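You operate a simulated robot arm through the tools that you are given. There is no shell and no other tool. Be economical: measure what you need, move in short steps, check, and stop when the job is done.

You run a simulated two-armed robot. Do the job below in one go: nothing can be reset, and whatever is moved stays where it is left.

TASK
Switch off the humidifier, brush its filter clean and switch it on again.
Fine: off before the filter drawer comes out; use the blue brush, put it back and shut the drawer; leave the knobs and the lever. Set down upright: blue brush. Where these are worked on the way, their far stop is far enough and under half their travel is too little: filter drawer. What is to be rubbed or washed off counts as gone when no trace of it is left.

The check looks at the end state, three seconds after you hand in, the way a careful person would. Anything else that was tipped, shoved, dropped, spilled or broken makes it a failure.

THE ROBOT
Two 7-joint arms with two-finger grippers on one trunk, on a base that drives. Base frame: it is fixed to the floor where the robot stands at the start and does not move with it; the origin is under the middle of the robot, x ahead of it, y to its left, z up. Lengths are in mm, angles in degrees, forces in N, time in s.
The left shoulder is at the start at [21, 175, 1479], the right one opposite. With the tool pointing down near the work surface each hand reaches from about 100 to 740 mm from the robot's upright axis, wherever it stands, measured 20 degrees to its own side. Places, roughly: black knob [700, 200, 900]; black lever on the humidifier [600, -100, 1100]; filter drawer [600, -100, 900]; green switch [600, 0, 1000]; grey knob [600, 100, 1000]; humidifier [700, 0, 1000]; vent knob [400, -400, 1200]. Payload 2.94 kg a hand.
Tool frame (each hand has its own): the origin (TCP) lies between the finger pads and is the grasp point; the fingertips stand 30 mm ahead of it; z points along the fingers, y is the line along which they close. Largest opening 138 mm; the body of the gripper starts 109 mm behind the TCP.
Orientation is told as [roll, pitch, yaw] about the base's x, y, z axes, in that order, counted from this pose: with the fingers straight down and closing along the base's y, the tool's x points along the base's -x, its y along +y and its z along -z.

THE INTERFACE
- The arms move only by the tool drive_tool. It takes "left_plan", "right_plan" or both (then of equal length, played together; a hand with none holds still); each is a list of rows, each a list of 7 numbers: the shift along the tool's x, y, z in mm, then the turn, a rotation vector about the tool's x, y, z in degrees, then the gripper command, from -1 (shut) to 1 (fully open), values between in proportion. In form: [[dx, dy, dz, rx, ry, rz, fingers], ...]. A call has 1 to 10 rows; each row is the pose to reach, as a shift and turn from the pose commanded when the call began, along the tool's axes at that moment. A row lasts 0.2 s, in which the tool goes at most 50 mm and 8.6 degrees; a call with a longer step from one row to the next is refused whole, and so is a gripper value outside its range. Where a pose cannot be reached the arm comes as near as it can. A force on the tool above 40 N (or 10 N above the force at the start of the call, whichever is more), or a blocked arm, ends the call early, and 0.2 s more pass. Each finger halts on what it meets, pressing with about 34 N; the grip force reading is that of the motor and also rises with nothing between the fingers. The clock runs only during rows and for 0.2 s after the last one: add rows that repeat a pose to give the fingers time. It gives the time, the measured TCP pose, the force on the tool (base axes), the opening and the grip force at its end, in the units of the frame above (readings bear some noise), with the torque about the TCP (base axes, N m) and any sound that the robot's microphone picked up.
- Cameras (640 x 400 px; columns grow to the right, rows downward): "scene" is now at [40.6, -19.1, 1933.6]; the picture's right is [-0.33, -0.94, 0.00], its down [-0.85, 0.29, -0.44] and it looks along [0.41, -0.14, -0.90] (base axes); focal length 272 px, centre (320, 200). "left" rides on the left gripper at [71, -19, -146] in its tool frame; the picture's right is [0.26, 0.96, 0.00], its down [-0.85, 0.23, -0.48] and it looks along [-0.46, 0.12, 0.88] (tool axes); focal length 280 px, centre (320, 200). "right" rides on the right gripper at [71, 19, -146] in its tool frame; the picture's right is [-0.26, 0.97, 0.00], its down [-0.85, -0.23, -0.48] and it looks along [-0.46, -0.12, 0.88] (tool axes); focal length 280 px, centre (320, 200). There is no depth. A picture from a camera that has moved, and an enlarged one, comes with that camera's place and axes in the base frame and with its lens.
- grab_frame(camera): a new picture of that camera. No time passes.
- raise_lower(by): slides the trunk up (or, below 0, down) by that many mm; the arms and the scene camera ride with it, the base frame stays. It gives what a move gives, with no picture.
- drive_base(legs): drives the robot by 1 to 6 legs, each [ahead, turn to the left] in mm and degrees, along the robot's own axes; the way and the turn of a leg run together, so that a leg with both is an arc; at most 1500 mm and 180 degrees a leg. The arms and the cameras ride along, it lands a little off, and it stops where it bumps. It gives what a move gives.
- aim_head(pan, tilt): turns the head with the scene camera to pan (to the left, within 120 degrees either way) and tilt (down, from -29 to 69), counted from straight ahead of the robot. It gives what a move gives.
- inspect(camera, box): a new picture of the part [left, top, right, bottom] of that camera's present view, enlarged. No time passes.
- job_done(): hands the job in; it is judged then, once.

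Work in short steps. Places have to be worked out from the pictures, the camera data and where the tool is seen: move nearer, look again, correct. Check each grasp and each placing, and mend what went wrong. You have 120 turns and 100 pictures in all, those below and enlarged ones among them. Open the grippers and draw the arms clear of the work before you hand the job in, unless the task says otherwise; then end with one line.

The tools are called after ">>>" as name(argument=value, ...) on one line, values as JSON. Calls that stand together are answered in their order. drive_tool: Moves the arms, as the interface text tells. Its arguments: {"type":"object","properties":{"left_plan":{"type":"array"},"right_plan":{"type":"array"}},"required":[]} The other tools are called the same way: raise_lower (by) slides the trunk up or down; drive_base (legs) drives the base; aim_head (pan, tilt) turns the head that bears the scene camera; grab_frame (camera) takes a picture; inspect (camera, box) takes an enlarged picture of a part of a camera's view; job_done () hands the job in.

At the start:

```text
time: 0.0
left_eef_pos: [498.3, 110.4, 1345.8]
left_tcp_rot: [0.1, 0.0, 0.0]
left_ft_force: [0.2, 0.1, 0.6]
left_wrist_torque: [0.0, 0.01, 0.03]
left_gripper_width: 137.9
left_grasp_force: 0.1
right_eef_pos: [546.9, -446.9, 1293.5]
right_tcp_rot: [-0.1, -0.1, 0.1]
right_ft_force: [0.0, 0.1, 0.6]
right_wrist_torque: [0.02, -0.01, -0.02]
right_gripper_width: 138.0
right_grasp_force: 0.1
trunk travel left (down, up): [-650.0, 84.0]
robot x, y, heading: [-2.0, -2.4, 0.1]
head pan, tilt: [-19.2, 64.0]
```

scene: 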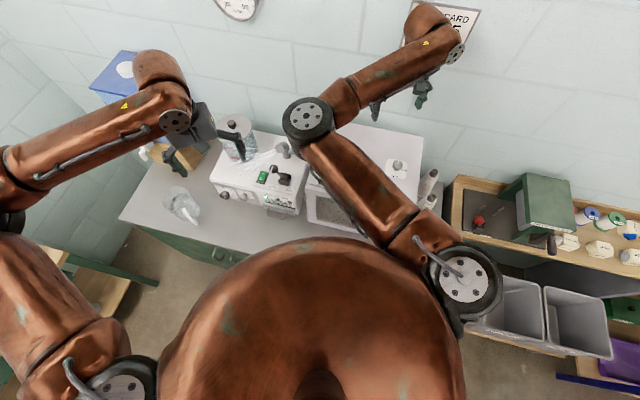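
right: 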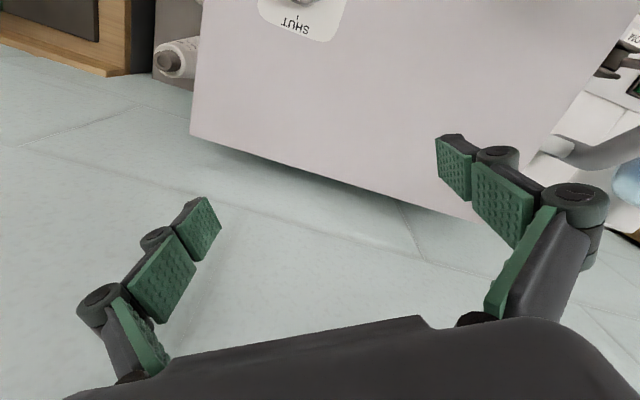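
left: 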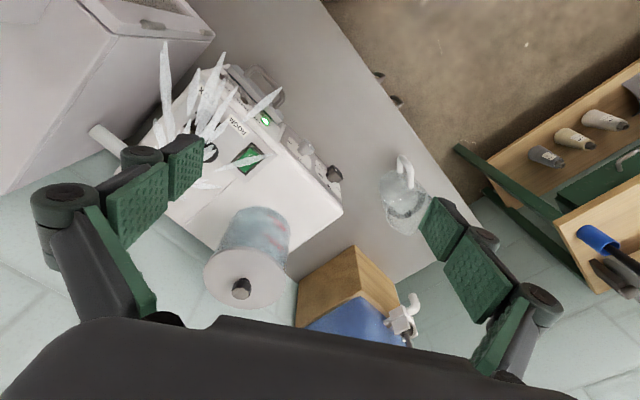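

The pictures show the humidifier ahead and something blue on a shelf to the left. I look closer at both.

>>> inspect(camera="scene", box=[180, 110, 340, 250])

>>> inspect(camera="left", box=[440, 60, 640, 300])

>>> aim_head(pan=50, tilt=50)

```text
2.86 times, centred on (260, 180) of scene
camera zoom: at [40.6, -19.1, 1933.6], right [-0.33, -0.94, 0.0], down [-0.85, 0.29, -0.44], along [0.41, -0.14, -0.9], focal length 778 px, centre (491, 257)
```

zoom: 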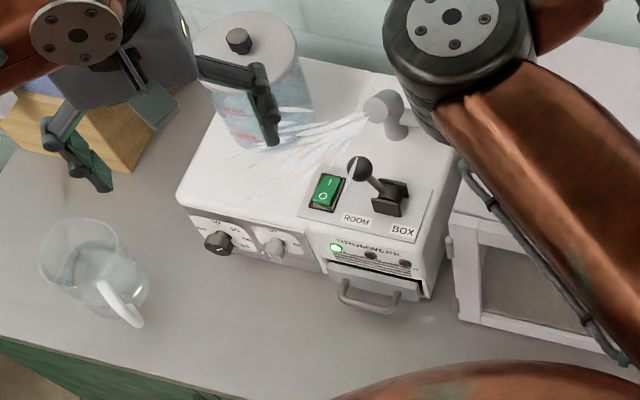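

```text
1.67 times, centred on (540, 180) of left
camera zoom: at [428.8, 91.9, 1490.3], right [-0.26, 0.96, 0.0], down [0.85, 0.23, 0.48], along [0.46, 0.12, -0.88], focal length 467 px, centre (-47, 233)
```

zoom: 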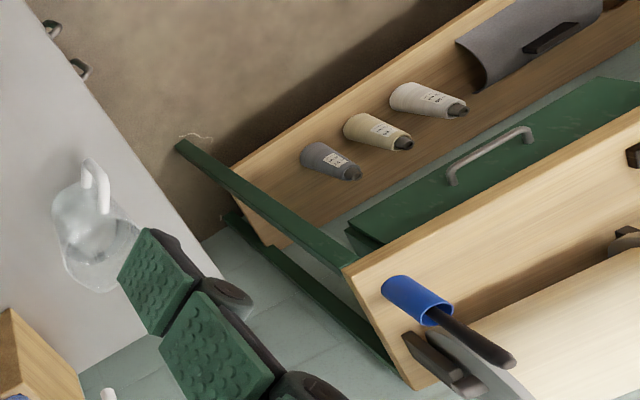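

```text
time: 1.4
left_eef_pos: [499.1, 110.2, 1346.1]
left_tcp_rot: [0.0, 0.1, 0.0]
left_ft_force: [0.3, -0.6, 0.3]
left_wrist_torque: [-0.01, -0.01, -0.04]
left_gripper_width: 137.9
left_grasp_force: 0.0
right_eef_pos: [546.8, -448.9, 1294.3]
right_tcp_rot: [-0.1, 0.0, 0.1]
right_ft_force: [-0.2, 0.9, -0.9]
right_wrist_torque: [-0.01, 0.03, -0.02]
right_gripper_width: 138.0
right_grasp_force: 0.0
trunk travel left (down, up): [-650.0, 84.0]
robot x, y, heading: [0.3, -0.3, -0.3]
head pan, tilt: [50.0, 50.0]
```

The head now faces the left bench. I take a picture of it.

>>> grab_frame(camera="scene")

```text
94 pictures are left
camera scene: at [31.7, 60.1, 1950.6], right [0.77, -0.64, 0.0], down [-0.49, -0.59, -0.64], along [0.41, 0.49, -0.77], focal length 272 px, centre (320, 200)
```

scene: 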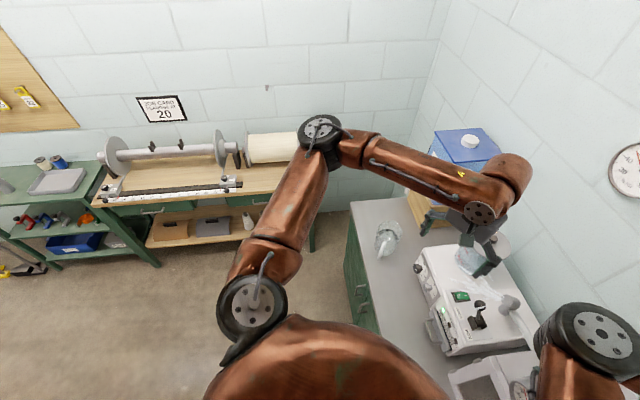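

I zoom in on the bench and the shelves there, looking for the brush.

>>> inspect(camera="scene", box=[0, 120, 180, 290])

>>> inspect(camera="scene", box=[160, 110, 340, 260])

>>> aim_head(pan=-50, tilt=50)

>>> grab_frame(camera="scene")

```text
2.35 times, centred on (90, 205) of scene
camera zoom: at [31.7, 60.1, 1950.6], right [0.77, -0.64, 0.0], down [-0.49, -0.59, -0.64], along [0.41, 0.49, -0.77], focal length 641 px, centre (861, 188)
```

zoom: 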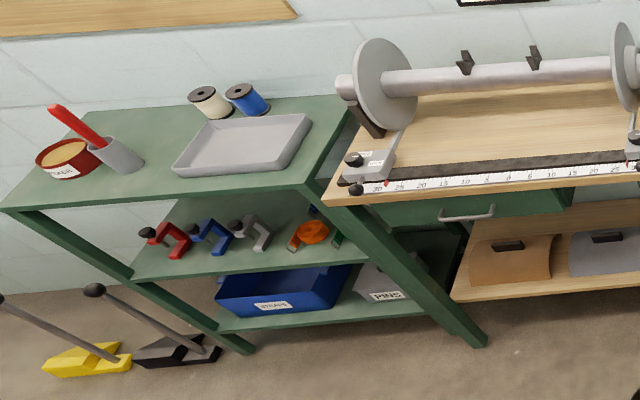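

```text
2.67 times, centred on (250, 185) of scene
camera zoom: at [31.7, 60.1, 1950.6], right [0.77, -0.64, 0.0], down [-0.49, -0.59, -0.64], along [0.41, 0.49, -0.77], focal length 726 px, centre (507, 240)
```

zoom: 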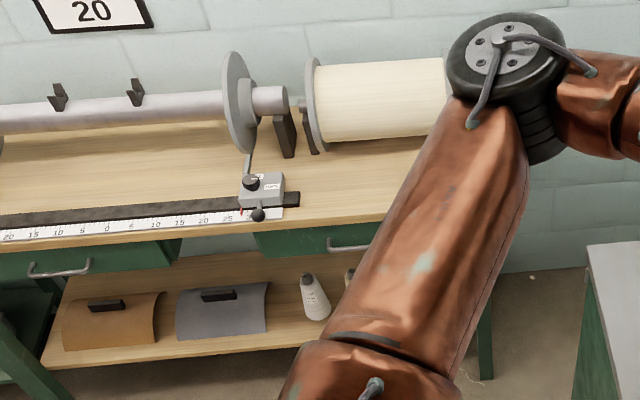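

```text
time: 3.2
left_eef_pos: [497.6, 110.5, 1345.7]
left_tcp_rot: [0.0, 0.0, 0.0]
left_ft_force: [-0.8, -1.1, 0.0]
left_wrist_torque: [0.0, 0.0, -0.02]
left_gripper_width: 138.0
left_grasp_force: 0.0
right_eef_pos: [546.7, -447.4, 1294.4]
right_tcp_rot: [-0.1, 0.0, 0.0]
right_ft_force: [-0.6, 0.1, -0.1]
right_wrist_torque: [0.0, -0.01, 0.03]
right_gripper_width: 138.1
right_grasp_force: 0.0
trunk travel left (down, up): [-650.0, 84.0]
robot x, y, heading: [2.4, 1.2, -0.1]
head pan, tilt: [-50.0, 50.0]
```

```text
91 pictures are left
camera scene: at [31.7, -57.7, 1950.7], right [-0.77, -0.64, 0.0], down [-0.49, 0.59, -0.64], along [0.41, -0.49, -0.77], focal length 272 px, centre (320, 200)
```

scene: 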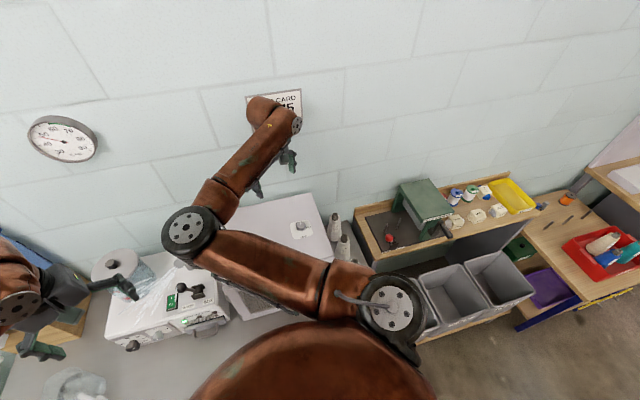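

>>> inspect(camera="scene", box=[500, 140, 640, 320])

>>> aim_head(pan=-110, tilt=40)

>>> grab_frame(camera="scene")

>>> aim_head(pan=110, tilt=40)

>>> grab_frame(camera="scene")

```text
2.22 times, centred on (570, 230) of scene
camera zoom: at [31.7, -57.7, 1950.7], right [-0.77, -0.64, 0.0], down [-0.49, 0.59, -0.64], along [0.41, -0.49, -0.77], focal length 606 px, centre (-236, 133)
```

zoom: 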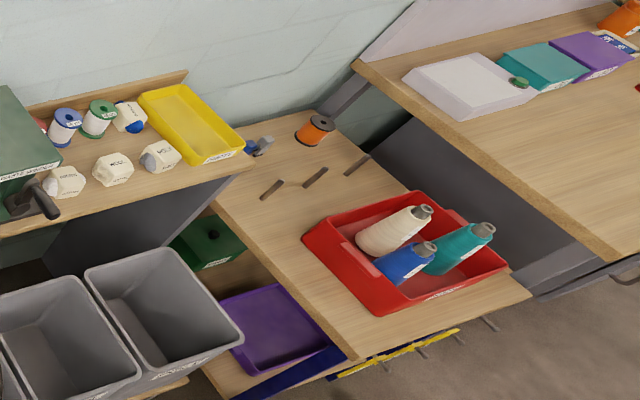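

```text
time: 4.5
left_eef_pos: [498.5, 109.9, 1345.2]
left_tcp_rot: [0.0, -0.1, 0.0]
left_ft_force: [0.6, 0.2, -0.8]
left_wrist_torque: [0.02, 0.0, 0.02]
left_gripper_width: 138.0
left_grasp_force: 0.0
right_eef_pos: [546.7, -448.2, 1294.4]
right_tcp_rot: [-0.1, 0.0, 0.2]
right_ft_force: [-0.4, -0.5, 0.0]
right_wrist_torque: [0.02, -0.01, 0.01]
right_gripper_width: 138.2
right_grasp_force: 0.1
trunk travel left (down, up): [-650.0, 84.0]
robot x, y, heading: [-0.6, -2.9, -0.1]
head pan, tilt: [-110.0, 40.0]
```

```text
89 pictures are left
camera scene: at [-46.8, -78.7, 1964.8], right [-0.94, 0.34, 0.0], down [0.22, 0.6, -0.77], along [-0.26, -0.72, -0.64], focal length 272 px, centre (320, 200)
```

scene: 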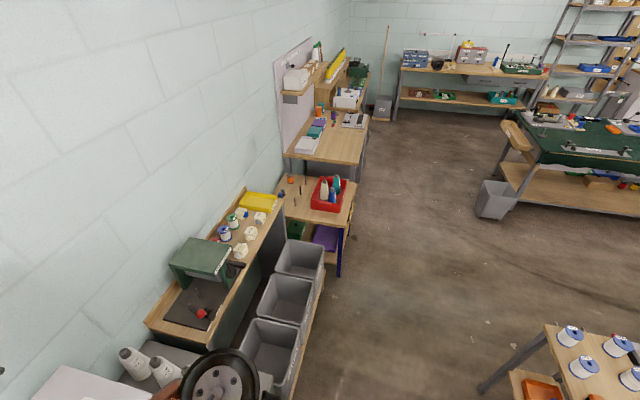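

```text
time: 7.6
left_eef_pos: [498.0, 109.6, 1344.7]
left_tcp_rot: [0.0, 0.1, 0.0]
left_ft_force: [0.2, -0.4, 0.2]
left_wrist_torque: [0.0, 0.02, 0.01]
left_gripper_width: 137.8
left_grasp_force: 0.1
right_eef_pos: [546.2, -448.7, 1294.9]
right_tcp_rot: [-0.1, 0.0, 0.1]
right_ft_force: [0.0, 0.7, 0.5]
right_wrist_torque: [-0.04, 0.02, -0.01]
right_gripper_width: 138.0
right_grasp_force: 0.1
trunk travel left (down, up): [-650.0, 84.0]
robot x, y, heading: [-0.6, 0.6, -0.3]
head pan, tilt: [110.0, 40.0]
```

```text
88 pictures are left
camera scene: at [-46.9, 81.1, 1964.9], right [0.94, 0.34, 0.0], down [0.22, -0.6, -0.77], along [-0.26, 0.72, -0.64], focal length 272 px, centre (320, 200)
```

scene: 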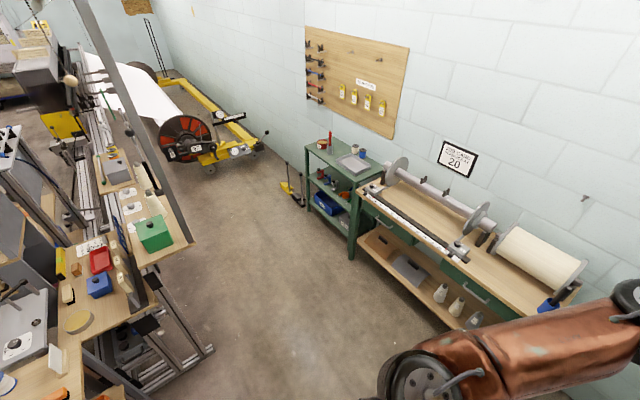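

A blue thing stands at the near end of the bench. I zoom in on it and on the rest of the bench.

>>> inspect(camera="scene", box=[480, 220, 610, 340])

>>> inspect(camera="scene", box=[0, 200, 220, 390])

```text
3.33 times, centred on (545, 280) of scene
camera zoom: at [-46.9, 81.1, 1964.9], right [0.94, 0.34, 0.0], down [0.22, -0.6, -0.77], along [-0.26, 0.72, -0.64], focal length 908 px, centre (-430, -67)
```

zoom: 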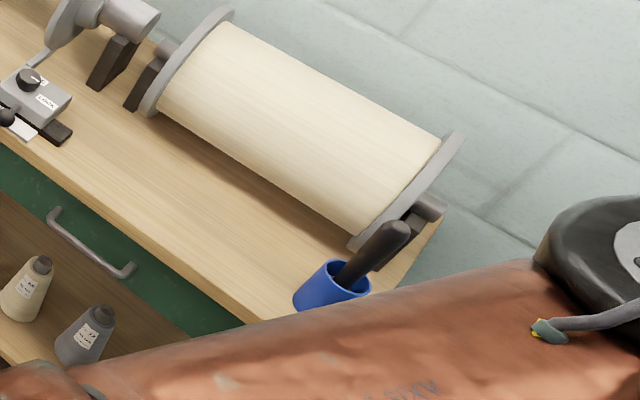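

```text
2.11 times, centred on (110, 295) of scene
camera zoom: at [-46.9, 81.1, 1964.9], right [0.94, 0.34, 0.0], down [0.22, -0.6, -0.77], along [-0.26, 0.72, -0.64], focal length 574 px, centre (762, 0)
```

zoom: 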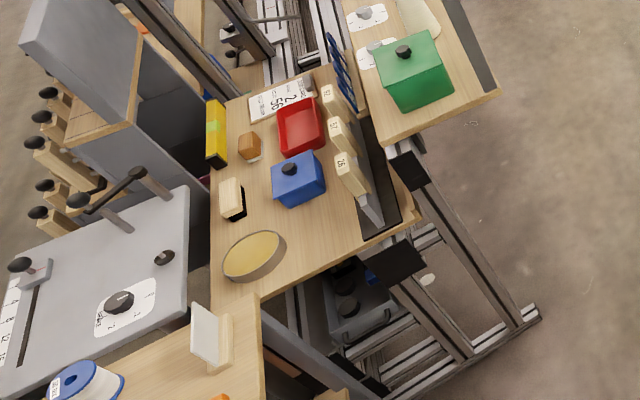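

The blue cup with the black handle is at about (695, 1005, 825). I move the left hand 300 mm left at its present height, for a better look.

>>> drive_tool(left_plan=[[0, 50, 0, 0, 0, 0, 1], [0, 100, 0, 0, 0, 0, 1], [0, 150, 0, 0, 0, 0, 1], [0, 200, 0, 0, 0, 0, 1], [0, 250, 0, 0, 0, 0, 1], [0, 300, 0, 0, 0, 0, 1], [0, 300, 0, 0, 0, 0, 1]])

>>> aim_head(pan=0, tilt=55)

>>> grab_frame(camera="left")

>>> grab_frame(camera="scene")

```text
time: 9.2
left_eef_pos: [498.7, 412.7, 1345.7]
left_tcp_rot: [0.1, 0.0, 0.0]
left_ft_force: [-0.1, -0.1, 0.2]
left_wrist_torque: [-0.01, 0.0, 0.01]
left_gripper_width: 137.9
left_grasp_force: 0.0
right_eef_pos: [546.7, -448.0, 1294.4]
right_tcp_rot: [0.0, 0.1, 0.1]
right_ft_force: [0.2, -0.5, -0.6]
right_wrist_torque: [0.0, 0.01, -0.03]
right_gripper_width: 138.1
right_grasp_force: 0.1
trunk travel left (down, up): [-650.0, 84.0]
robot x, y, heading: [-1.1, -0.8, -0.1]
head pan, tilt: [110.0, 40.0]
```

```text
time: 11.1
left_eef_pos: [498.0, 411.9, 1345.9]
left_tcp_rot: [0.0, 0.1, 0.0]
left_ft_force: [-0.3, 0.2, 0.3]
left_wrist_torque: [-0.01, 0.03, 0.01]
left_gripper_width: 138.0
left_grasp_force: 0.0
right_eef_pos: [546.6, -448.4, 1294.0]
right_tcp_rot: [0.0, -0.1, 0.2]
right_ft_force: [-0.2, -0.1, -0.3]
right_wrist_torque: [0.02, -0.03, 0.0]
right_gripper_width: 137.8
right_grasp_force: 0.1
trunk travel left (down, up): [-650.0, 84.0]
robot x, y, heading: [-1.5, -1.3, -0.1]
head pan, tilt: [0.0, 55.0]
```

```text
85 pictures are left
camera left: at [428.6, 393.6, 1490.2], right [-0.26, 0.96, 0.0], down [0.85, 0.23, 0.48], along [0.46, 0.12, -0.88], focal length 280 px, centre (320, 200)
```

left: 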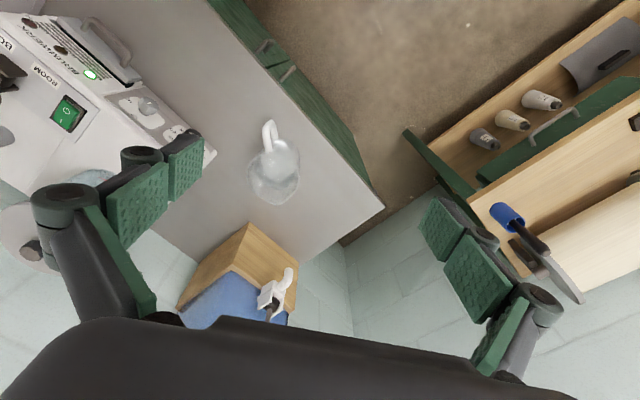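

```text
84 pictures are left
camera scene: at [54.2, 1.6, 1944.1], right [0.0, -1.0, 0.0], down [-0.82, 0.0, -0.57], along [0.57, 0.0, -0.82], focal length 272 px, centre (320, 200)
```

scene: 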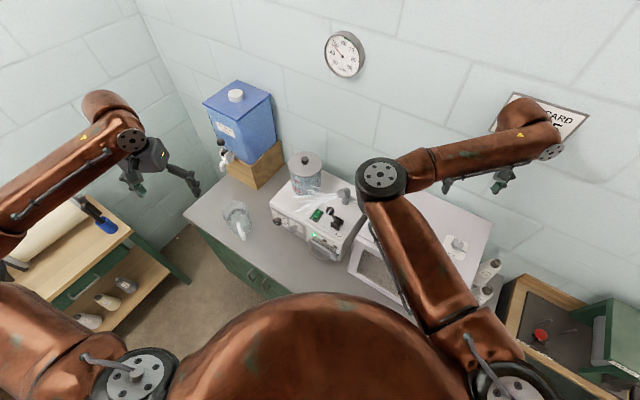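

>>> inspect(camera="scene", box=[60, 180, 160, 250])

>>> inspect(camera="scene", box=[255, 145, 395, 275])

>>> inspect(camera="left", box=[0, 0, 220, 180])

```text
5.71 times, centred on (110, 215) of scene
camera zoom: at [54.2, 1.6, 1944.1], right [0.0, -1.0, 0.0], down [-0.82, 0.0, -0.57], along [0.57, 0.0, -0.82], focal length 1557 px, centre (1520, 114)
```

zoom: 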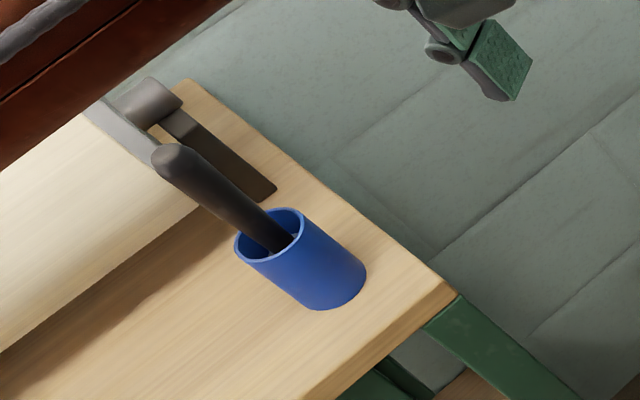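

```text
3.08 times, centred on (325, 210) of scene
camera zoom: at [54.2, 1.6, 1944.1], right [0.0, -1.0, 0.0], down [-0.82, 0.0, -0.57], along [0.57, 0.0, -0.82], focal length 838 px, centre (305, 169)
```

zoom: 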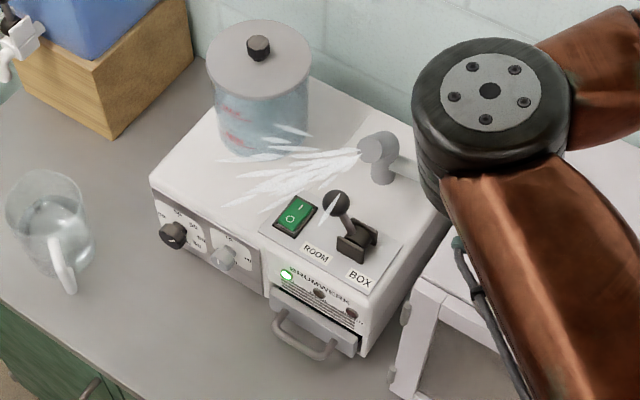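

```text
2.22 times, centred on (110, 90) of left
camera zoom: at [428.6, 393.6, 1490.2], right [-0.26, 0.96, 0.0], down [0.85, 0.23, 0.48], along [0.46, 0.12, -0.88], focal length 623 px, centre (787, 444)
```

zoom: 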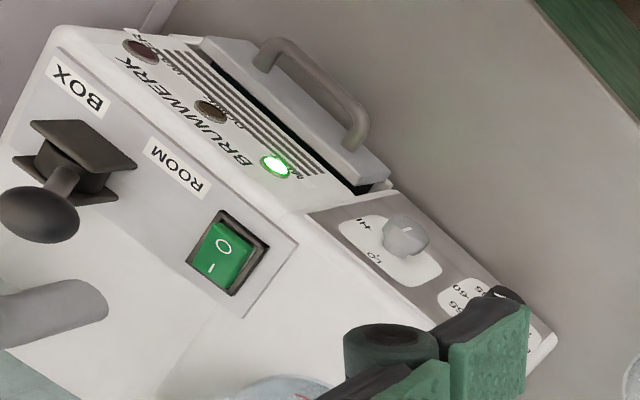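

The handle in the blue cup is probably the brush, standing upright with its top at about (700, 1018, 960). The rocker switch is at about (634, 12, 1007), with its "O" end toward the front. The lever ball at (605, -36, 1080) has to stay clear. I bring the left hand over, turning it 90° so that it closes along x, and shut it.

>>> drive_tool(left_plan=[[-6, -30, 0, 0, 0, 8.5, 1], [-12, -60, 0, 0, 0, 17, 1], [-18, -90, 0, 0, 0, 25.5, 0.6], [-25, -120, 0, 0, 0, 34, 0.2], [-31, -150, 0, 0, 0, 42.5, -0.2], [-37, -180, 0, 0, 0, 51, -0.6], [-43, -210, 0, 0, 0, 59.5, -1], [-50, -240, 0, 0, 0, 68, -1], [-56, -270, 0, 0, 0, 76.5, -1], [-62, -300, 0, 0, 0, 85, -1]])

```text
time: 13.3
left_eef_pos: [560.6, 109.5, 1346.3]
left_tcp_rot: [0.0, 0.1, -85.0]
left_ft_force: [-0.6, -0.8, 0.4]
left_wrist_torque: [0.02, -0.01, -0.02]
left_gripper_width: 0.0
left_grasp_force: 13.1
right_eef_pos: [546.5, -449.6, 1293.0]
right_tcp_rot: [0.0, 0.0, 0.1]
right_ft_force: [0.4, -0.2, 0.3]
right_wrist_torque: [0.0, 0.0, 0.05]
right_gripper_width: 137.8
right_grasp_force: 0.1
trunk travel left (down, up): [-650.0, 84.0]
robot x, y, heading: [-3.4, 2.4, -0.1]
head pan, tilt: [0.0, 55.0]
```

The hand is shut and turned 85°. I move it over the O end of the switch, staying at z 1160.

>>> drive_tool(left_plan=[[-34, 17, 0, 0, 0, 2, -1], [-68, 34, 0, 0, 0, 5, -1], [-101, 51.4, 0, 0, 0, 5, -1], [-101, 51.4, 46, 0, 0, 5, -1], [-101, 51.4, 92, 0, 0, 5, -1], [-101, 51.4, 138, 0, 0, 5, -1], [-101, 51.4, 186, 0, 0, 5, -1], [-101, 51.4, 186, 0, 0, 5, -1]])

>>> grab_frame(camera="left")

>>> inspect(camera="scene", box=[255, 145, 395, 275])

```text
time: 15.1
left_eef_pos: [620.8, 14.7, 1160.2]
left_tcp_rot: [0.0, 0.0, -90.0]
left_ft_force: [0.4, 1.0, 0.1]
left_wrist_torque: [-0.01, -0.03, -0.01]
left_gripper_width: 0.0
left_grasp_force: 28.6
right_eef_pos: [545.4, -448.2, 1293.8]
right_tcp_rot: [-0.1, 0.0, 0.1]
right_ft_force: [0.1, -0.6, 0.5]
right_wrist_torque: [-0.03, 0.0, 0.04]
right_gripper_width: 138.1
right_grasp_force: 0.1
trunk travel left (down, up): [-650.0, 84.0]
robot x, y, heading: [2.3, -1.8, 0.1]
head pan, tilt: [0.0, 55.0]
```

```text
80 pictures are left
camera left: at [602.4, 85.1, 1305.2], right [0.97, 0.26, 0.0], down [0.23, -0.85, 0.48], along [0.13, -0.46, -0.88], focal length 280 px, centre (320, 200)
```

left: 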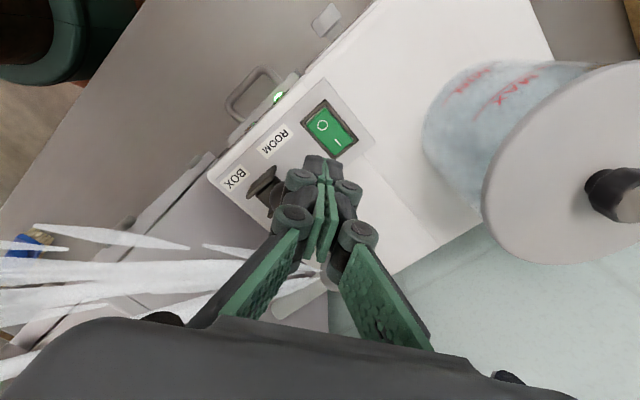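

```text
3.08 times, centred on (325, 210) of scene
camera zoom: at [53.6, 0.7, 1944.2], right [0.0, -1.0, 0.0], down [-0.82, 0.0, -0.57], along [0.57, 0.0, -0.82], focal length 838 px, centre (305, 169)
```

zoom: 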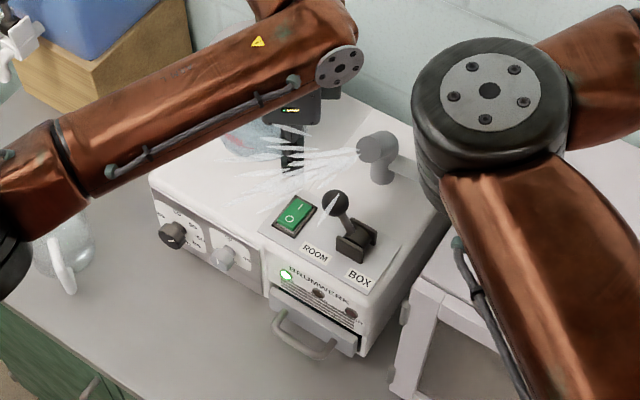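

The humidifier is turned a little. The O mark computes to about (624, 20, 1010). I shift there and descend most of the way.

>>> drive_tool(left_plan=[[6.5, 1, 0, 0, 0, 0, -1], [6.5, 1, 40, 0, 0, 0, -1], [6.5, 1, 75, 0, 0, 0, -1], [6.5, 1, 100, 0, 0, 0, -1], [6.5, 1, 100, 0, 0, 0, -1]])

>>> grab_frame(camera="left")

>>> inspect(camera="scene", box=[265, 165, 385, 265])

```text
time: 16.3
left_eef_pos: [622.0, 19.2, 1059.3]
left_tcp_rot: [-0.1, -0.1, -90.0]
left_ft_force: [0.1, -0.3, 0.4]
left_wrist_torque: [0.03, -0.03, -0.02]
left_gripper_width: 0.0
left_grasp_force: 28.2
right_eef_pos: [547.1, -448.3, 1294.2]
right_tcp_rot: [0.0, 0.0, 0.1]
right_ft_force: [0.2, 0.8, -0.3]
right_wrist_torque: [-0.03, -0.01, 0.01]
right_gripper_width: 138.0
right_grasp_force: 0.1
trunk travel left (down, up): [-650.0, 84.0]
robot x, y, heading: [0.2, -1.9, -0.0]
head pan, tilt: [0.0, 55.0]
```

```text
78 pictures are left
camera left: at [602.5, 91.3, 1204.1], right [0.97, 0.26, 0.0], down [0.23, -0.85, 0.48], along [0.12, -0.46, -0.88], focal length 280 px, centre (320, 200)
```

left: 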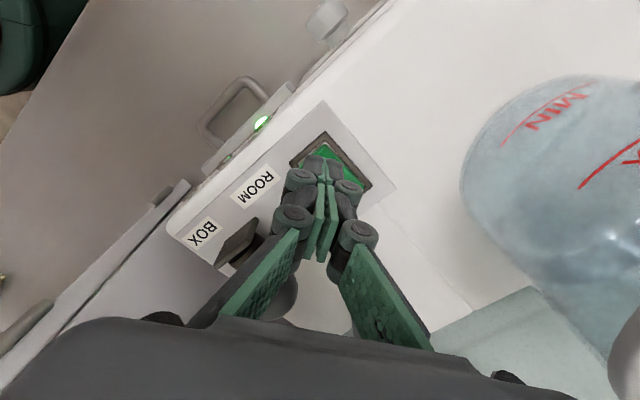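

```text
4.00 times, centred on (325, 215) of scene
camera zoom: at [54.3, 0.8, 1944.2], right [0.0, -1.0, 0.0], down [-0.82, 0.0, -0.57], along [0.57, 0.0, -0.82], focal length 1090 px, centre (300, 140)
```

zoom: 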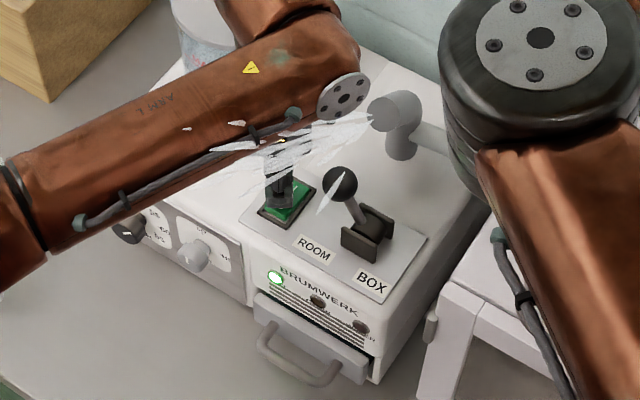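

The fingertips are just above the rocker. Nudge toward the O end and press down.

>>> drive_tool(left_plan=[[6, -4, 0, 0, 0, 0, -1], [6, -4, 8, 0, 0, 0, -1], [6, -4, 14, 0, 0, 0, -1], [6, -4, 18, 0, 0, 0, -1], [6, -4, 22, 0, 0, 0, -1], [6, -4, 26, 0, 0, 0, -1]])

>>> inspect(camera="scene", box=[265, 165, 385, 265])

```text
time: 17.6
left_eef_pos: [618.6, 26.3, 1043.7]
left_tcp_rot: [0.5, -0.1, -90.1]
left_ft_force: [-15.5, 5.8, 20.6]
left_wrist_torque: [-0.12, 0.29, -0.15]
left_gripper_width: 0.0
left_grasp_force: 27.9
right_eef_pos: [544.1, -447.4, 1295.0]
right_tcp_rot: [0.0, -0.1, 0.2]
right_ft_force: [0.1, 0.0, 0.0]
right_wrist_torque: [-0.01, 0.05, -0.01]
right_gripper_width: 138.0
right_grasp_force: 0.0
trunk travel left (down, up): [-650.0, 84.0]
robot x, y, heading: [-0.2, -2.2, -0.0]
head pan, tilt: [0.0, 55.0]
stopped in row 6 (left hand): the force on the tool passed its limit at 45 N (the readings are from after the stop); the commanded pose is now the measured one
```

```text
4.00 times, centred on (325, 215) of scene
camera zoom: at [50.7, 1.9, 1944.3], right [0.0, -1.0, 0.0], down [-0.82, 0.0, -0.57], along [0.57, 0.0, -0.82], focal length 1090 px, centre (300, 140)
```

zoom: 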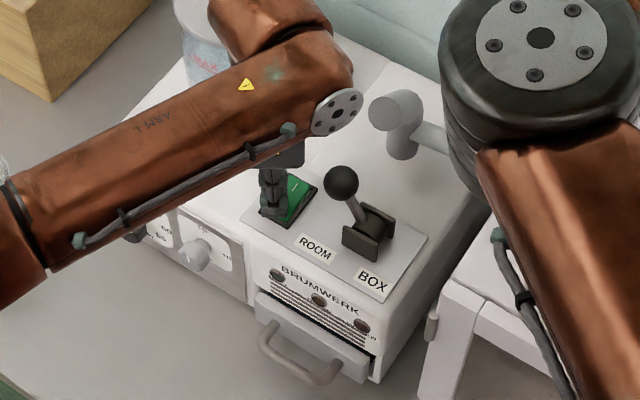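

The lamp went out and the mist stopped, so it is off. The drawer faces along about (-0.84, +0.54) and its handle is near (510, 6, 867). I lift the left hand, draw it back in front of the drawer, turn it square to the drawer and open the fingers.

>>> drive_tool(left_plan=[[0, 0, -45, 0, 0, 0, -1], [0, 0, -90, 0, 0, 0, -1], [0, 0, -130, 0, 0, 0, -1], [10, -40, -130, 0, 0, 8, -1], [20, -80, -130, 0, 0, 16, -1], [30, -120, -130, 0, 0, 24, -1], [40, -160, -130, 0, 0, 33, -1], [50, -200, -130, 0, 0, 33, -0.7], [60, -230, -110, 0, 0, 33, -0.4], [60, -230, -110, 0, 0, 33, -0.2]])

>>> drive_tool(left_plan=[[0, 0, 0, -8.5, 0, 0, -0.2], [0, 0, 0, -17, 0, 0, -0.2], [0, 0, 0, -25, 0, 0, -0.2], [0, 0, 0, -33, 0, 0, -0.2], [0, 0, 0, -41, 0, 0, -0.2], [0, 0, 0, -45, 0, 0, -0.2], [0, 0, 0, -45, 0, 0, -0.2]])

>>> grab_frame(camera="left")

>>> grab_frame(camera="scene")

```text
refused: row 7 steps farther than a row can; nothing moved
```

```text
time: 19.2
left_eef_pos: [619.7, 26.5, 1042.0]
left_tcp_rot: [45.5, 0.0, -90.1]
left_ft_force: [-0.6, 0.8, 2.5]
left_wrist_torque: [-0.05, 0.02, -0.04]
left_gripper_width: 61.9
left_grasp_force: 0.3
right_eef_pos: [546.7, -446.8, 1294.3]
right_tcp_rot: [0.1, 0.0, 0.2]
right_ft_force: [-0.2, 0.4, 0.1]
right_wrist_torque: [0.01, 0.01, 0.02]
right_gripper_width: 138.1
right_grasp_force: 0.0
trunk travel left (down, up): [-650.0, 84.0]
robot x, y, heading: [0.1, 0.5, -0.1]
head pan, tilt: [0.0, 55.0]
```

```text
75 pictures are left
camera left: at [502.5, 98.1, 1129.2], right [0.68, 0.26, 0.69], down [-0.18, -0.85, 0.5], along [0.71, -0.46, -0.53], focal length 280 px, centre (320, 200)
```

left: 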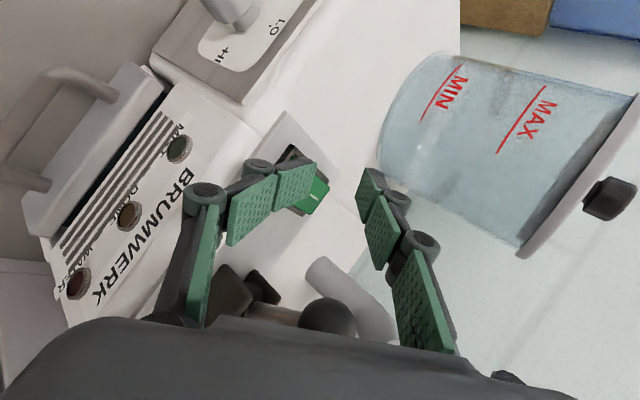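

```text
74 pictures are left
camera scene: at [53.6, 1.2, 1944.2], right [0.0, -1.0, 0.0], down [-0.82, 0.0, -0.57], along [0.57, 0.0, -0.82], focal length 272 px, centre (320, 200)
```

scene: 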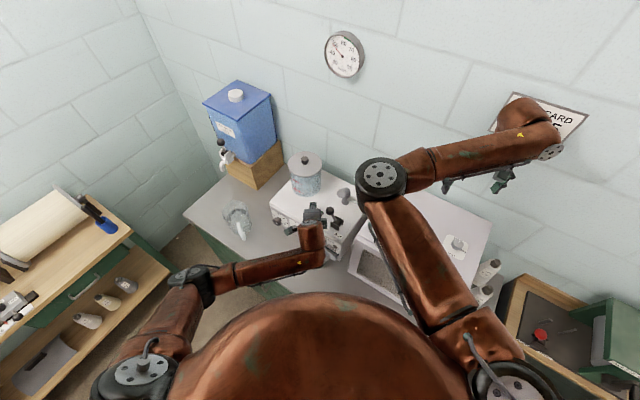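

The first plan was refused, but the tilt still ran over the switch. Lamps and lever look unchanged. I now back off along the tool axis, then swing square to the drawer in front of the handle.

>>> drive_tool(left_plan=[[0, 0, -40, 0, 0, 0, -0.2], [0, 0, -80, 0, 0, 0, -0.2], [0, 0, -115, 0, 0, 0, -0.2], [5, -38, -105, 0, -4.7, 4.6, -0.2], [10, -76, -95, 0, -9.4, 9.2, -0.2], [16, -114, -85, 0, -14.1, 13.8, -0.2], [21, -152, -75, 0, -18.8, 18.4, -0.2], [26, -190, -64, 0, -23.5, 23.1, -0.2], [26, -190, -64, 0, -23.5, 23.1, -0.2]])

>>> grab_frame(camera="left")

>>> inspect(camera="scene", box=[255, 165, 395, 285])

```text
time: 21.2
left_eef_pos: [439.1, 49.5, 954.1]
left_tcp_rot: [45.5, -0.1, -123.2]
left_ft_force: [0.5, 0.3, -0.3]
left_wrist_torque: [-0.02, -0.02, 0.03]
left_gripper_width: 55.1
left_grasp_force: 0.0
right_eef_pos: [546.2, -447.7, 1294.8]
right_tcp_rot: [0.0, 0.0, 0.2]
right_ft_force: [0.3, 0.0, 0.1]
right_wrist_torque: [-0.01, 0.03, 0.0]
right_gripper_width: 138.0
right_grasp_force: 0.1
trunk travel left (down, up): [-650.0, 84.0]
robot x, y, heading: [1.8, 0.3, -0.2]
head pan, tilt: [0.0, 55.0]
```

```text
73 pictures are left
camera left: at [381.5, 173.9, 1041.6], right [0.71, -0.15, 0.69], down [-0.61, -0.61, 0.5], along [0.35, -0.78, -0.53], focal length 280 px, centre (320, 200)
```

left: 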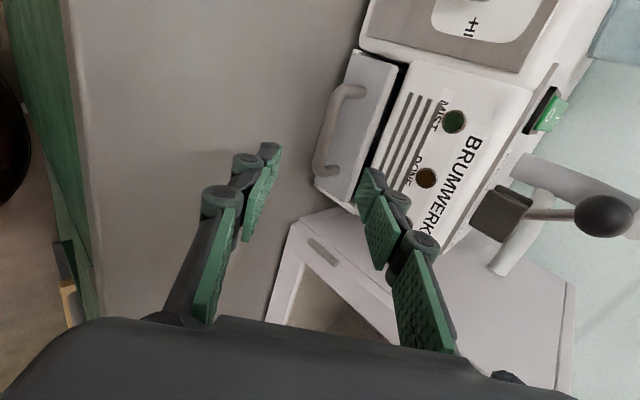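

```text
3.33 times, centred on (325, 225) of scene
camera zoom: at [54.2, 0.8, 1944.2], right [0.0, -1.0, 0.0], down [-0.82, 0.0, -0.57], along [0.57, 0.0, -0.82], focal length 908 px, centre (303, 117)
```

zoom: 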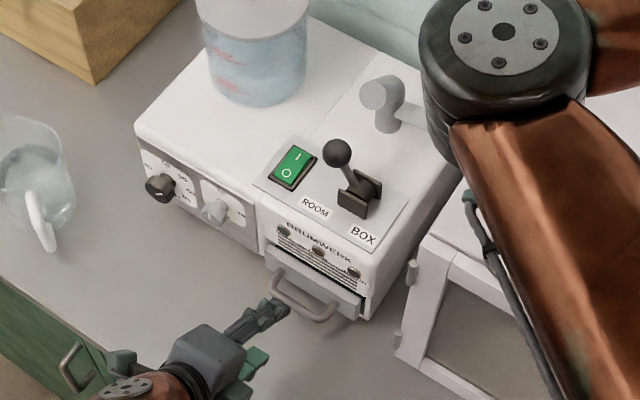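

The handle computes to about (517, 4, 862). I need the gap behind the bar and the counter height, so I enlarge this view.

>>> inspect(camera="left", box=[250, 40, 450, 220])

>>> inspect(camera="scene", box=[300, 205, 360, 255])

```text
2.22 times, centred on (350, 130) of left
camera zoom: at [381.5, 173.9, 1041.6], right [0.71, -0.15, 0.69], down [-0.61, -0.61, 0.5], along [0.35, -0.78, -0.53], focal length 623 px, centre (253, 356)
```

zoom: 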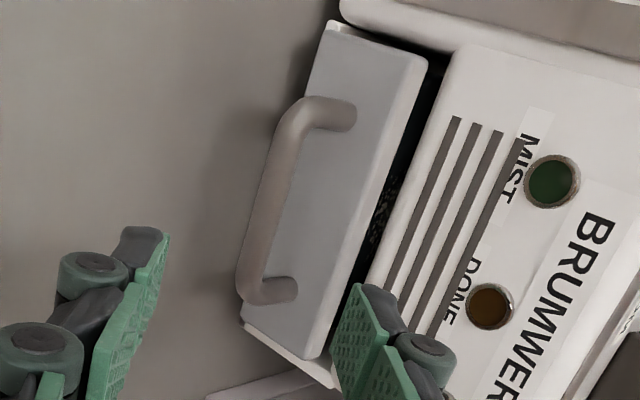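

```text
8.00 times, centred on (330, 230) of scene
camera zoom: at [54.2, 0.8, 1944.2], right [0.0, -1.0, 0.0], down [-0.82, 0.0, -0.57], along [0.57, 0.0, -0.82], focal length 2180 px, centre (240, -40)
```

zoom: 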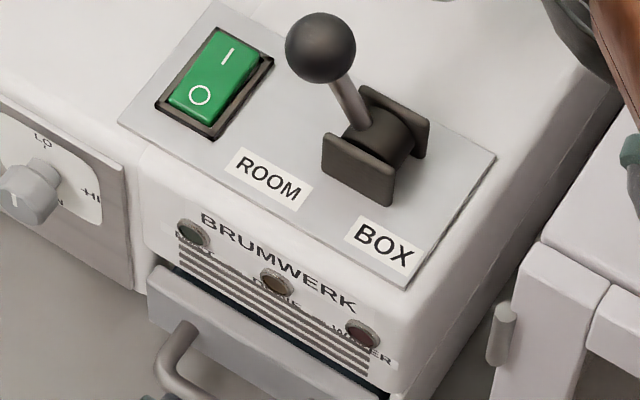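

The bar stands out about 30 mm, leaving a gap of about 23 mm behind it. I narrow the opening to 40 mm and advance most of the way at 45°, then check.

>>> drive_tool(left_plan=[[2, -1, 30, 0, 0, 0, -0.4], [4, -2.7, 60, 0, 0, 0, -0.4], [4, -2.7, 82, 0, 0, 0, -0.4], [4, -2.7, 82, 0, 0, 0, -0.4]])

>>> inspect(camera="left", box=[220, 60, 420, 220])

>>> inspect(camera="scene", box=[285, 205, 365, 265])

```text
time: 22.2
left_eef_pos: [488.9, 22.1, 893.1]
left_tcp_rot: [45.5, -0.2, -123.0]
left_ft_force: [-0.2, -0.5, 0.0]
left_wrist_torque: [-0.01, -0.01, -0.01]
left_gripper_width: 41.6
left_grasp_force: 0.0
right_eef_pos: [546.7, -448.0, 1294.8]
right_tcp_rot: [-0.1, 0.1, 0.1]
right_ft_force: [-0.5, 0.1, 0.0]
right_wrist_torque: [-0.03, 0.02, 0.0]
right_gripper_width: 138.0
right_grasp_force: 0.0
trunk travel left (down, up): [-650.0, 84.0]
robot x, y, heading: [1.6, -0.6, -0.0]
head pan, tilt: [0.0, 55.0]
```

```text
2.50 times, centred on (320, 140) of left
camera zoom: at [430.7, 147.0, 980.9], right [0.71, -0.15, 0.69], down [-0.61, -0.61, 0.5], along [0.35, -0.78, -0.53], focal length 701 px, centre (320, 350)
```

zoom: 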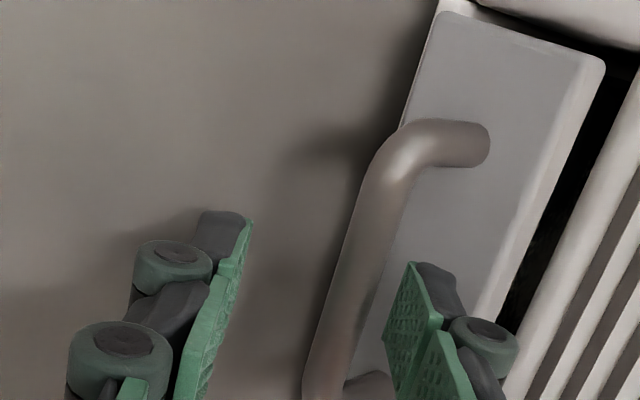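

```text
6.67 times, centred on (325, 235) of scene
camera zoom: at [53.9, 1.3, 1944.2], right [0.0, -1.0, 0.0], down [-0.82, 0.0, -0.57], along [0.57, 0.0, -0.82], focal length 1816 px, centre (287, -33)
```

zoom: 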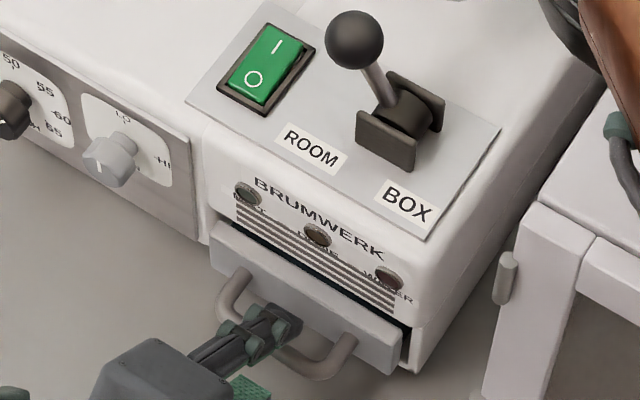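

The bar lies about 9 mm to the upper-finger side and about 50 mm ahead. I correct for that and advance so that the tips just pass it.

>>> drive_tool(left_plan=[[0, 9, 0, 0, 0, 0, -0.4], [0, 9, 12, 0, 0, 0, -0.4], [0, 9, 22, 0, 0, 0, -0.4], [0, 9, 22, 0, 0, 0, -0.4]])

>>> inspect(camera="left", box=[220, 60, 420, 220])

```text
time: 23.2
left_eef_pos: [508.5, 12.5, 883.1]
left_tcp_rot: [45.4, -0.1, -123.0]
left_ft_force: [-0.5, 0.6, -0.6]
left_wrist_torque: [0.02, 0.03, -0.05]
left_gripper_width: 43.1
left_grasp_force: 0.0
right_eef_pos: [546.9, -447.7, 1294.4]
right_tcp_rot: [0.0, 0.0, 0.2]
right_ft_force: [0.4, 0.2, 0.1]
right_wrist_torque: [0.01, 0.02, -0.02]
right_gripper_width: 138.0
right_grasp_force: 0.0
trunk travel left (down, up): [-650.0, 84.0]
robot x, y, heading: [-0.7, 1.2, 0.1]
head pan, tilt: [0.0, 55.0]
```

```text
2.50 times, centred on (320, 140) of left
camera zoom: at [449.3, 136.6, 970.9], right [0.71, -0.15, 0.69], down [-0.61, -0.61, 0.5], along [0.35, -0.78, -0.53], focal length 701 px, centre (320, 350)
```

zoom: 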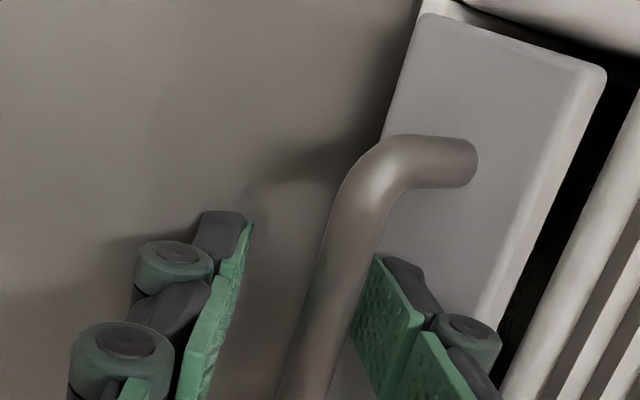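

The bar is now between the fingertips. I advance 8 mm and close.

>>> drive_tool(left_plan=[[0, 3, 5, 0, 0, 0, -0.4], [0, 3, 9, 0, 0, 0, -0.4], [0, 3, 9, 0, 0, 0, -0.8], [0, 3, 9, 0, 0, 0, -1], [0, 3, 9, 0, 0, 0, -1], [0, 3, 9, 0, 0, 0, -1]])

>>> inspect(camera="left", box=[220, 60, 420, 220])

```text
time: 24.6
left_eef_pos: [514.4, 8.7, 877.3]
left_tcp_rot: [45.3, 0.0, -123.0]
left_ft_force: [-2.4, -3.3, -18.5]
left_wrist_torque: [0.42, -0.45, -0.08]
left_gripper_width: 11.0
left_grasp_force: 36.6
right_eef_pos: [547.6, -447.4, 1293.5]
right_tcp_rot: [0.0, 0.0, 0.2]
right_ft_force: [0.4, 0.1, -0.4]
right_wrist_torque: [0.0, 0.0, 0.02]
right_gripper_width: 137.9
right_grasp_force: 0.1
trunk travel left (down, up): [-650.0, 84.0]
robot x, y, heading: [1.0, -1.4, -0.2]
head pan, tilt: [0.0, 55.0]
```

```text
2.50 times, centred on (320, 140) of left
camera zoom: at [456.2, 132.1, 964.8], right [0.71, -0.15, 0.68], down [-0.61, -0.62, 0.5], along [0.35, -0.77, -0.53], focal length 701 px, centre (320, 350)
```

zoom: 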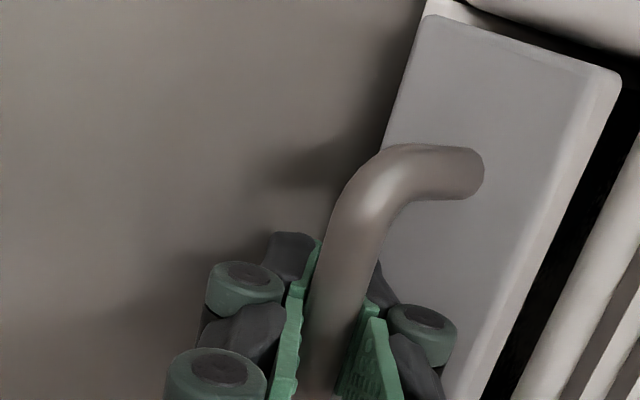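

The bar is gripped, 11 mm wide. I pull straight out along the drawer axis.

>>> drive_tool(left_plan=[[0, -10, -10.2, 0, 0, 0, -1], [0, -21, -21.4, 0, 0, 0, -1], [0, -35, -35.7, 0, 0, 0, -1], [0, -49, -50, 0, 0, 0, -1], [0, -63, -64, 0, 0, 0, -1], [0, -77, -78.5, 0, 0, 0, -1], [0, -77, -78.5, 0, 0, 0, -1]])

>>> grab_frame(camera="left")

>>> inspect(camera="scene", box=[255, 165, 395, 285])

```text
time: 26.2
left_eef_pos: [423.6, 68.8, 877.4]
left_tcp_rot: [45.5, -0.1, -122.9]
left_ft_force: [-1.3, 1.5, -21.0]
left_wrist_torque: [-0.11, -0.11, -0.62]
left_gripper_width: 11.1
left_grasp_force: 37.1
right_eef_pos: [546.9, -447.0, 1294.8]
right_tcp_rot: [-0.1, 0.1, 0.1]
right_ft_force: [0.5, 0.5, -0.2]
right_wrist_torque: [-0.02, -0.03, -0.02]
right_gripper_width: 138.1
right_grasp_force: 0.0
trunk travel left (down, up): [-650.0, 84.0]
robot x, y, heading: [-0.0, 0.9, -0.1]
head pan, tilt: [0.0, 55.0]
```

```text
65 pictures are left
camera left: at [364.7, 192.7, 965.1], right [0.71, -0.15, 0.69], down [-0.61, -0.62, 0.5], along [0.35, -0.77, -0.53], focal length 280 px, centre (320, 200)
```

left: 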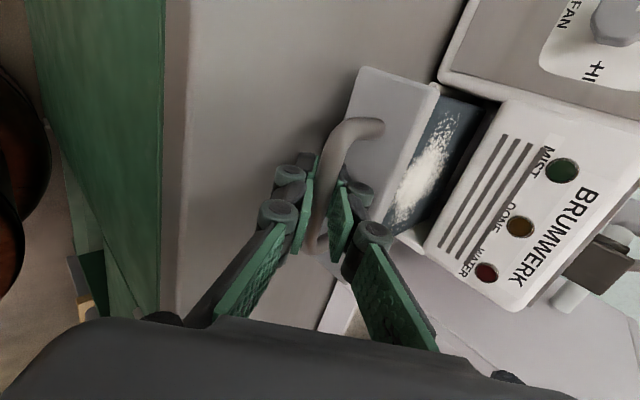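

```text
3.33 times, centred on (325, 225) of scene
camera zoom: at [55.8, 1.5, 1944.0], right [0.0, -1.0, 0.0], down [-0.82, 0.0, -0.57], along [0.57, 0.0, -0.82], focal length 908 px, centre (303, 117)
```

zoom: 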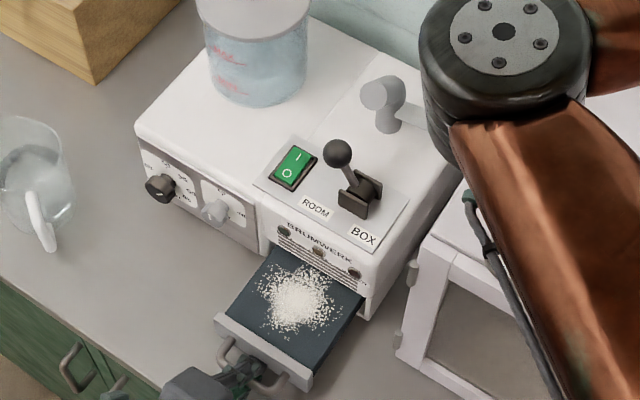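

Opening nicely, and the scaled filter shows. I pull further, gently, to the stop.

>>> drive_tool(left_plan=[[0, -10, -10.2, 0, 0, 0, -1], [0, -20, -20.4, 0, 0, 0, -1], [0, -30, -30.6, 0, 0, 0, -1], [0, -40, -40.8, 0, 0, 0, -1], [0, -50, -51, 0, 0, 0, -1]])

>>> inspect(camera="scene", box=[255, 165, 395, 285])

```text
time: 27.4
left_eef_pos: [371.7, 100.9, 886.3]
left_tcp_rot: [46.5, 0.1, -123.2]
left_ft_force: [33.5, -18.3, 1.3]
left_wrist_torque: [0.23, -0.23, -0.16]
left_gripper_width: 10.9
left_grasp_force: 38.4
right_eef_pos: [550.1, -449.4, 1291.8]
right_tcp_rot: [0.1, 0.2, 0.2]
right_ft_force: [-0.5, 0.1, -0.3]
right_wrist_torque: [-0.02, 0.02, -0.05]
right_gripper_width: 138.1
right_grasp_force: 0.1
trunk travel left (down, up): [-650.0, 84.0]
robot x, y, heading: [2.0, 1.8, -0.0]
head pan, tilt: [0.0, 55.0]
```

```text
3.33 times, centred on (325, 225) of scene
camera zoom: at [59.5, -2.9, 1944.3], right [0.0, -1.0, 0.0], down [-0.82, 0.0, -0.57], along [0.57, 0.0, -0.82], focal length 908 px, centre (303, 117)
```

zoom: 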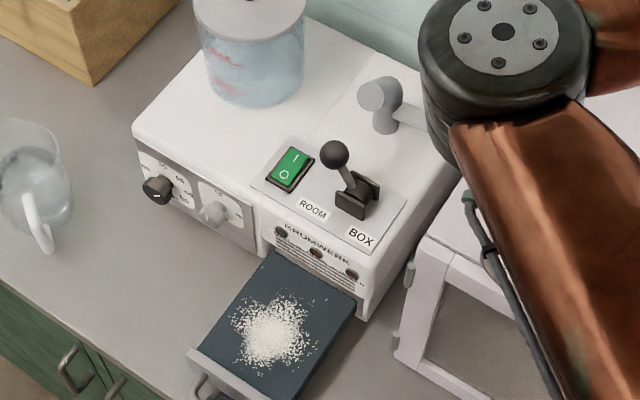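

The drawer is at its stop with the whole filter out. I relax the pull, release and back off along the tool axis.

>>> drive_tool(left_plan=[[0, 5, 5, 0, 0, 0, -1], [0, 5, 5, 0, 0, 0, -0.6], [0, 5, 5, 0, 0, 0, -0.35], [0, 5, 5, 0, 0, 0, -0.35], [0, 5, -15, 0, 0, 0, -0.35], [0, 5, -50, 0, 0, 0, -0.35], [0, 5, -90, 0, 0, 0, -0.35], [0, 5, -130, 0, 0, 0, -0.35]])

>>> grab_frame(camera="left")

>>> grab_frame(camera="scene")

```text
time: 29.2
left_eef_pos: [287.5, 153.5, 976.3]
left_tcp_rot: [45.6, -0.1, -123.0]
left_ft_force: [0.2, -0.5, 0.0]
left_wrist_torque: [0.0, -0.03, 0.02]
left_gripper_width: 44.9
left_grasp_force: 0.0
right_eef_pos: [545.1, -447.1, 1295.8]
right_tcp_rot: [-0.1, -0.1, 0.2]
right_ft_force: [0.2, -0.1, 0.8]
right_wrist_torque: [0.01, -0.02, -0.01]
right_gripper_width: 138.1
right_grasp_force: 0.0
trunk travel left (down, up): [-650.0, 84.0]
robot x, y, heading: [-0.9, 2.0, -0.0]
head pan, tilt: [0.0, 55.0]
```

```text
62 pictures are left
camera left: at [228.4, 278.5, 1063.0], right [0.71, -0.15, 0.69], down [-0.61, -0.61, 0.5], along [0.35, -0.78, -0.53], focal length 280 px, centre (320, 200)
```

left: 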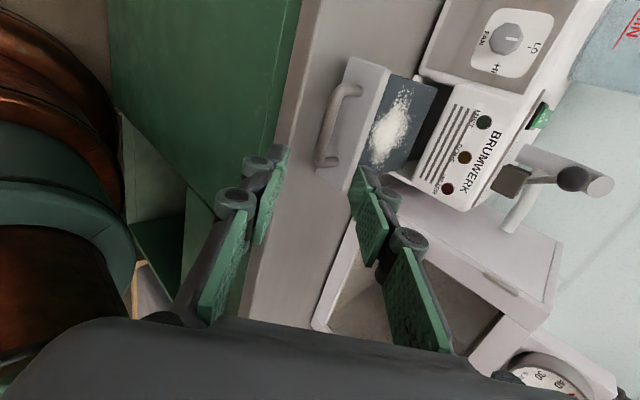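

```text
61 pictures are left
camera scene: at [52.6, 1.8, 1944.2], right [0.0, -1.0, 0.0], down [-0.82, 0.0, -0.57], along [0.57, 0.0, -0.82], focal length 272 px, centre (320, 200)
```

scene: 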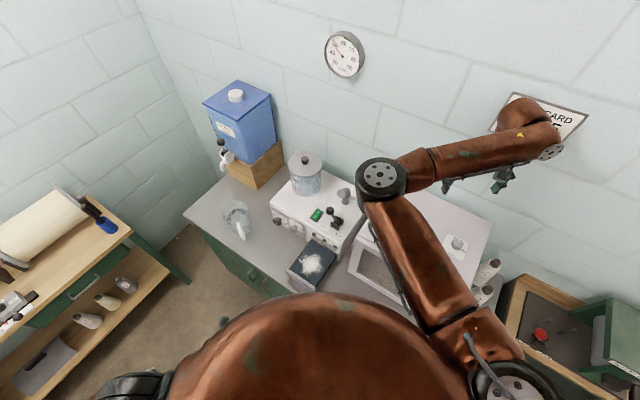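

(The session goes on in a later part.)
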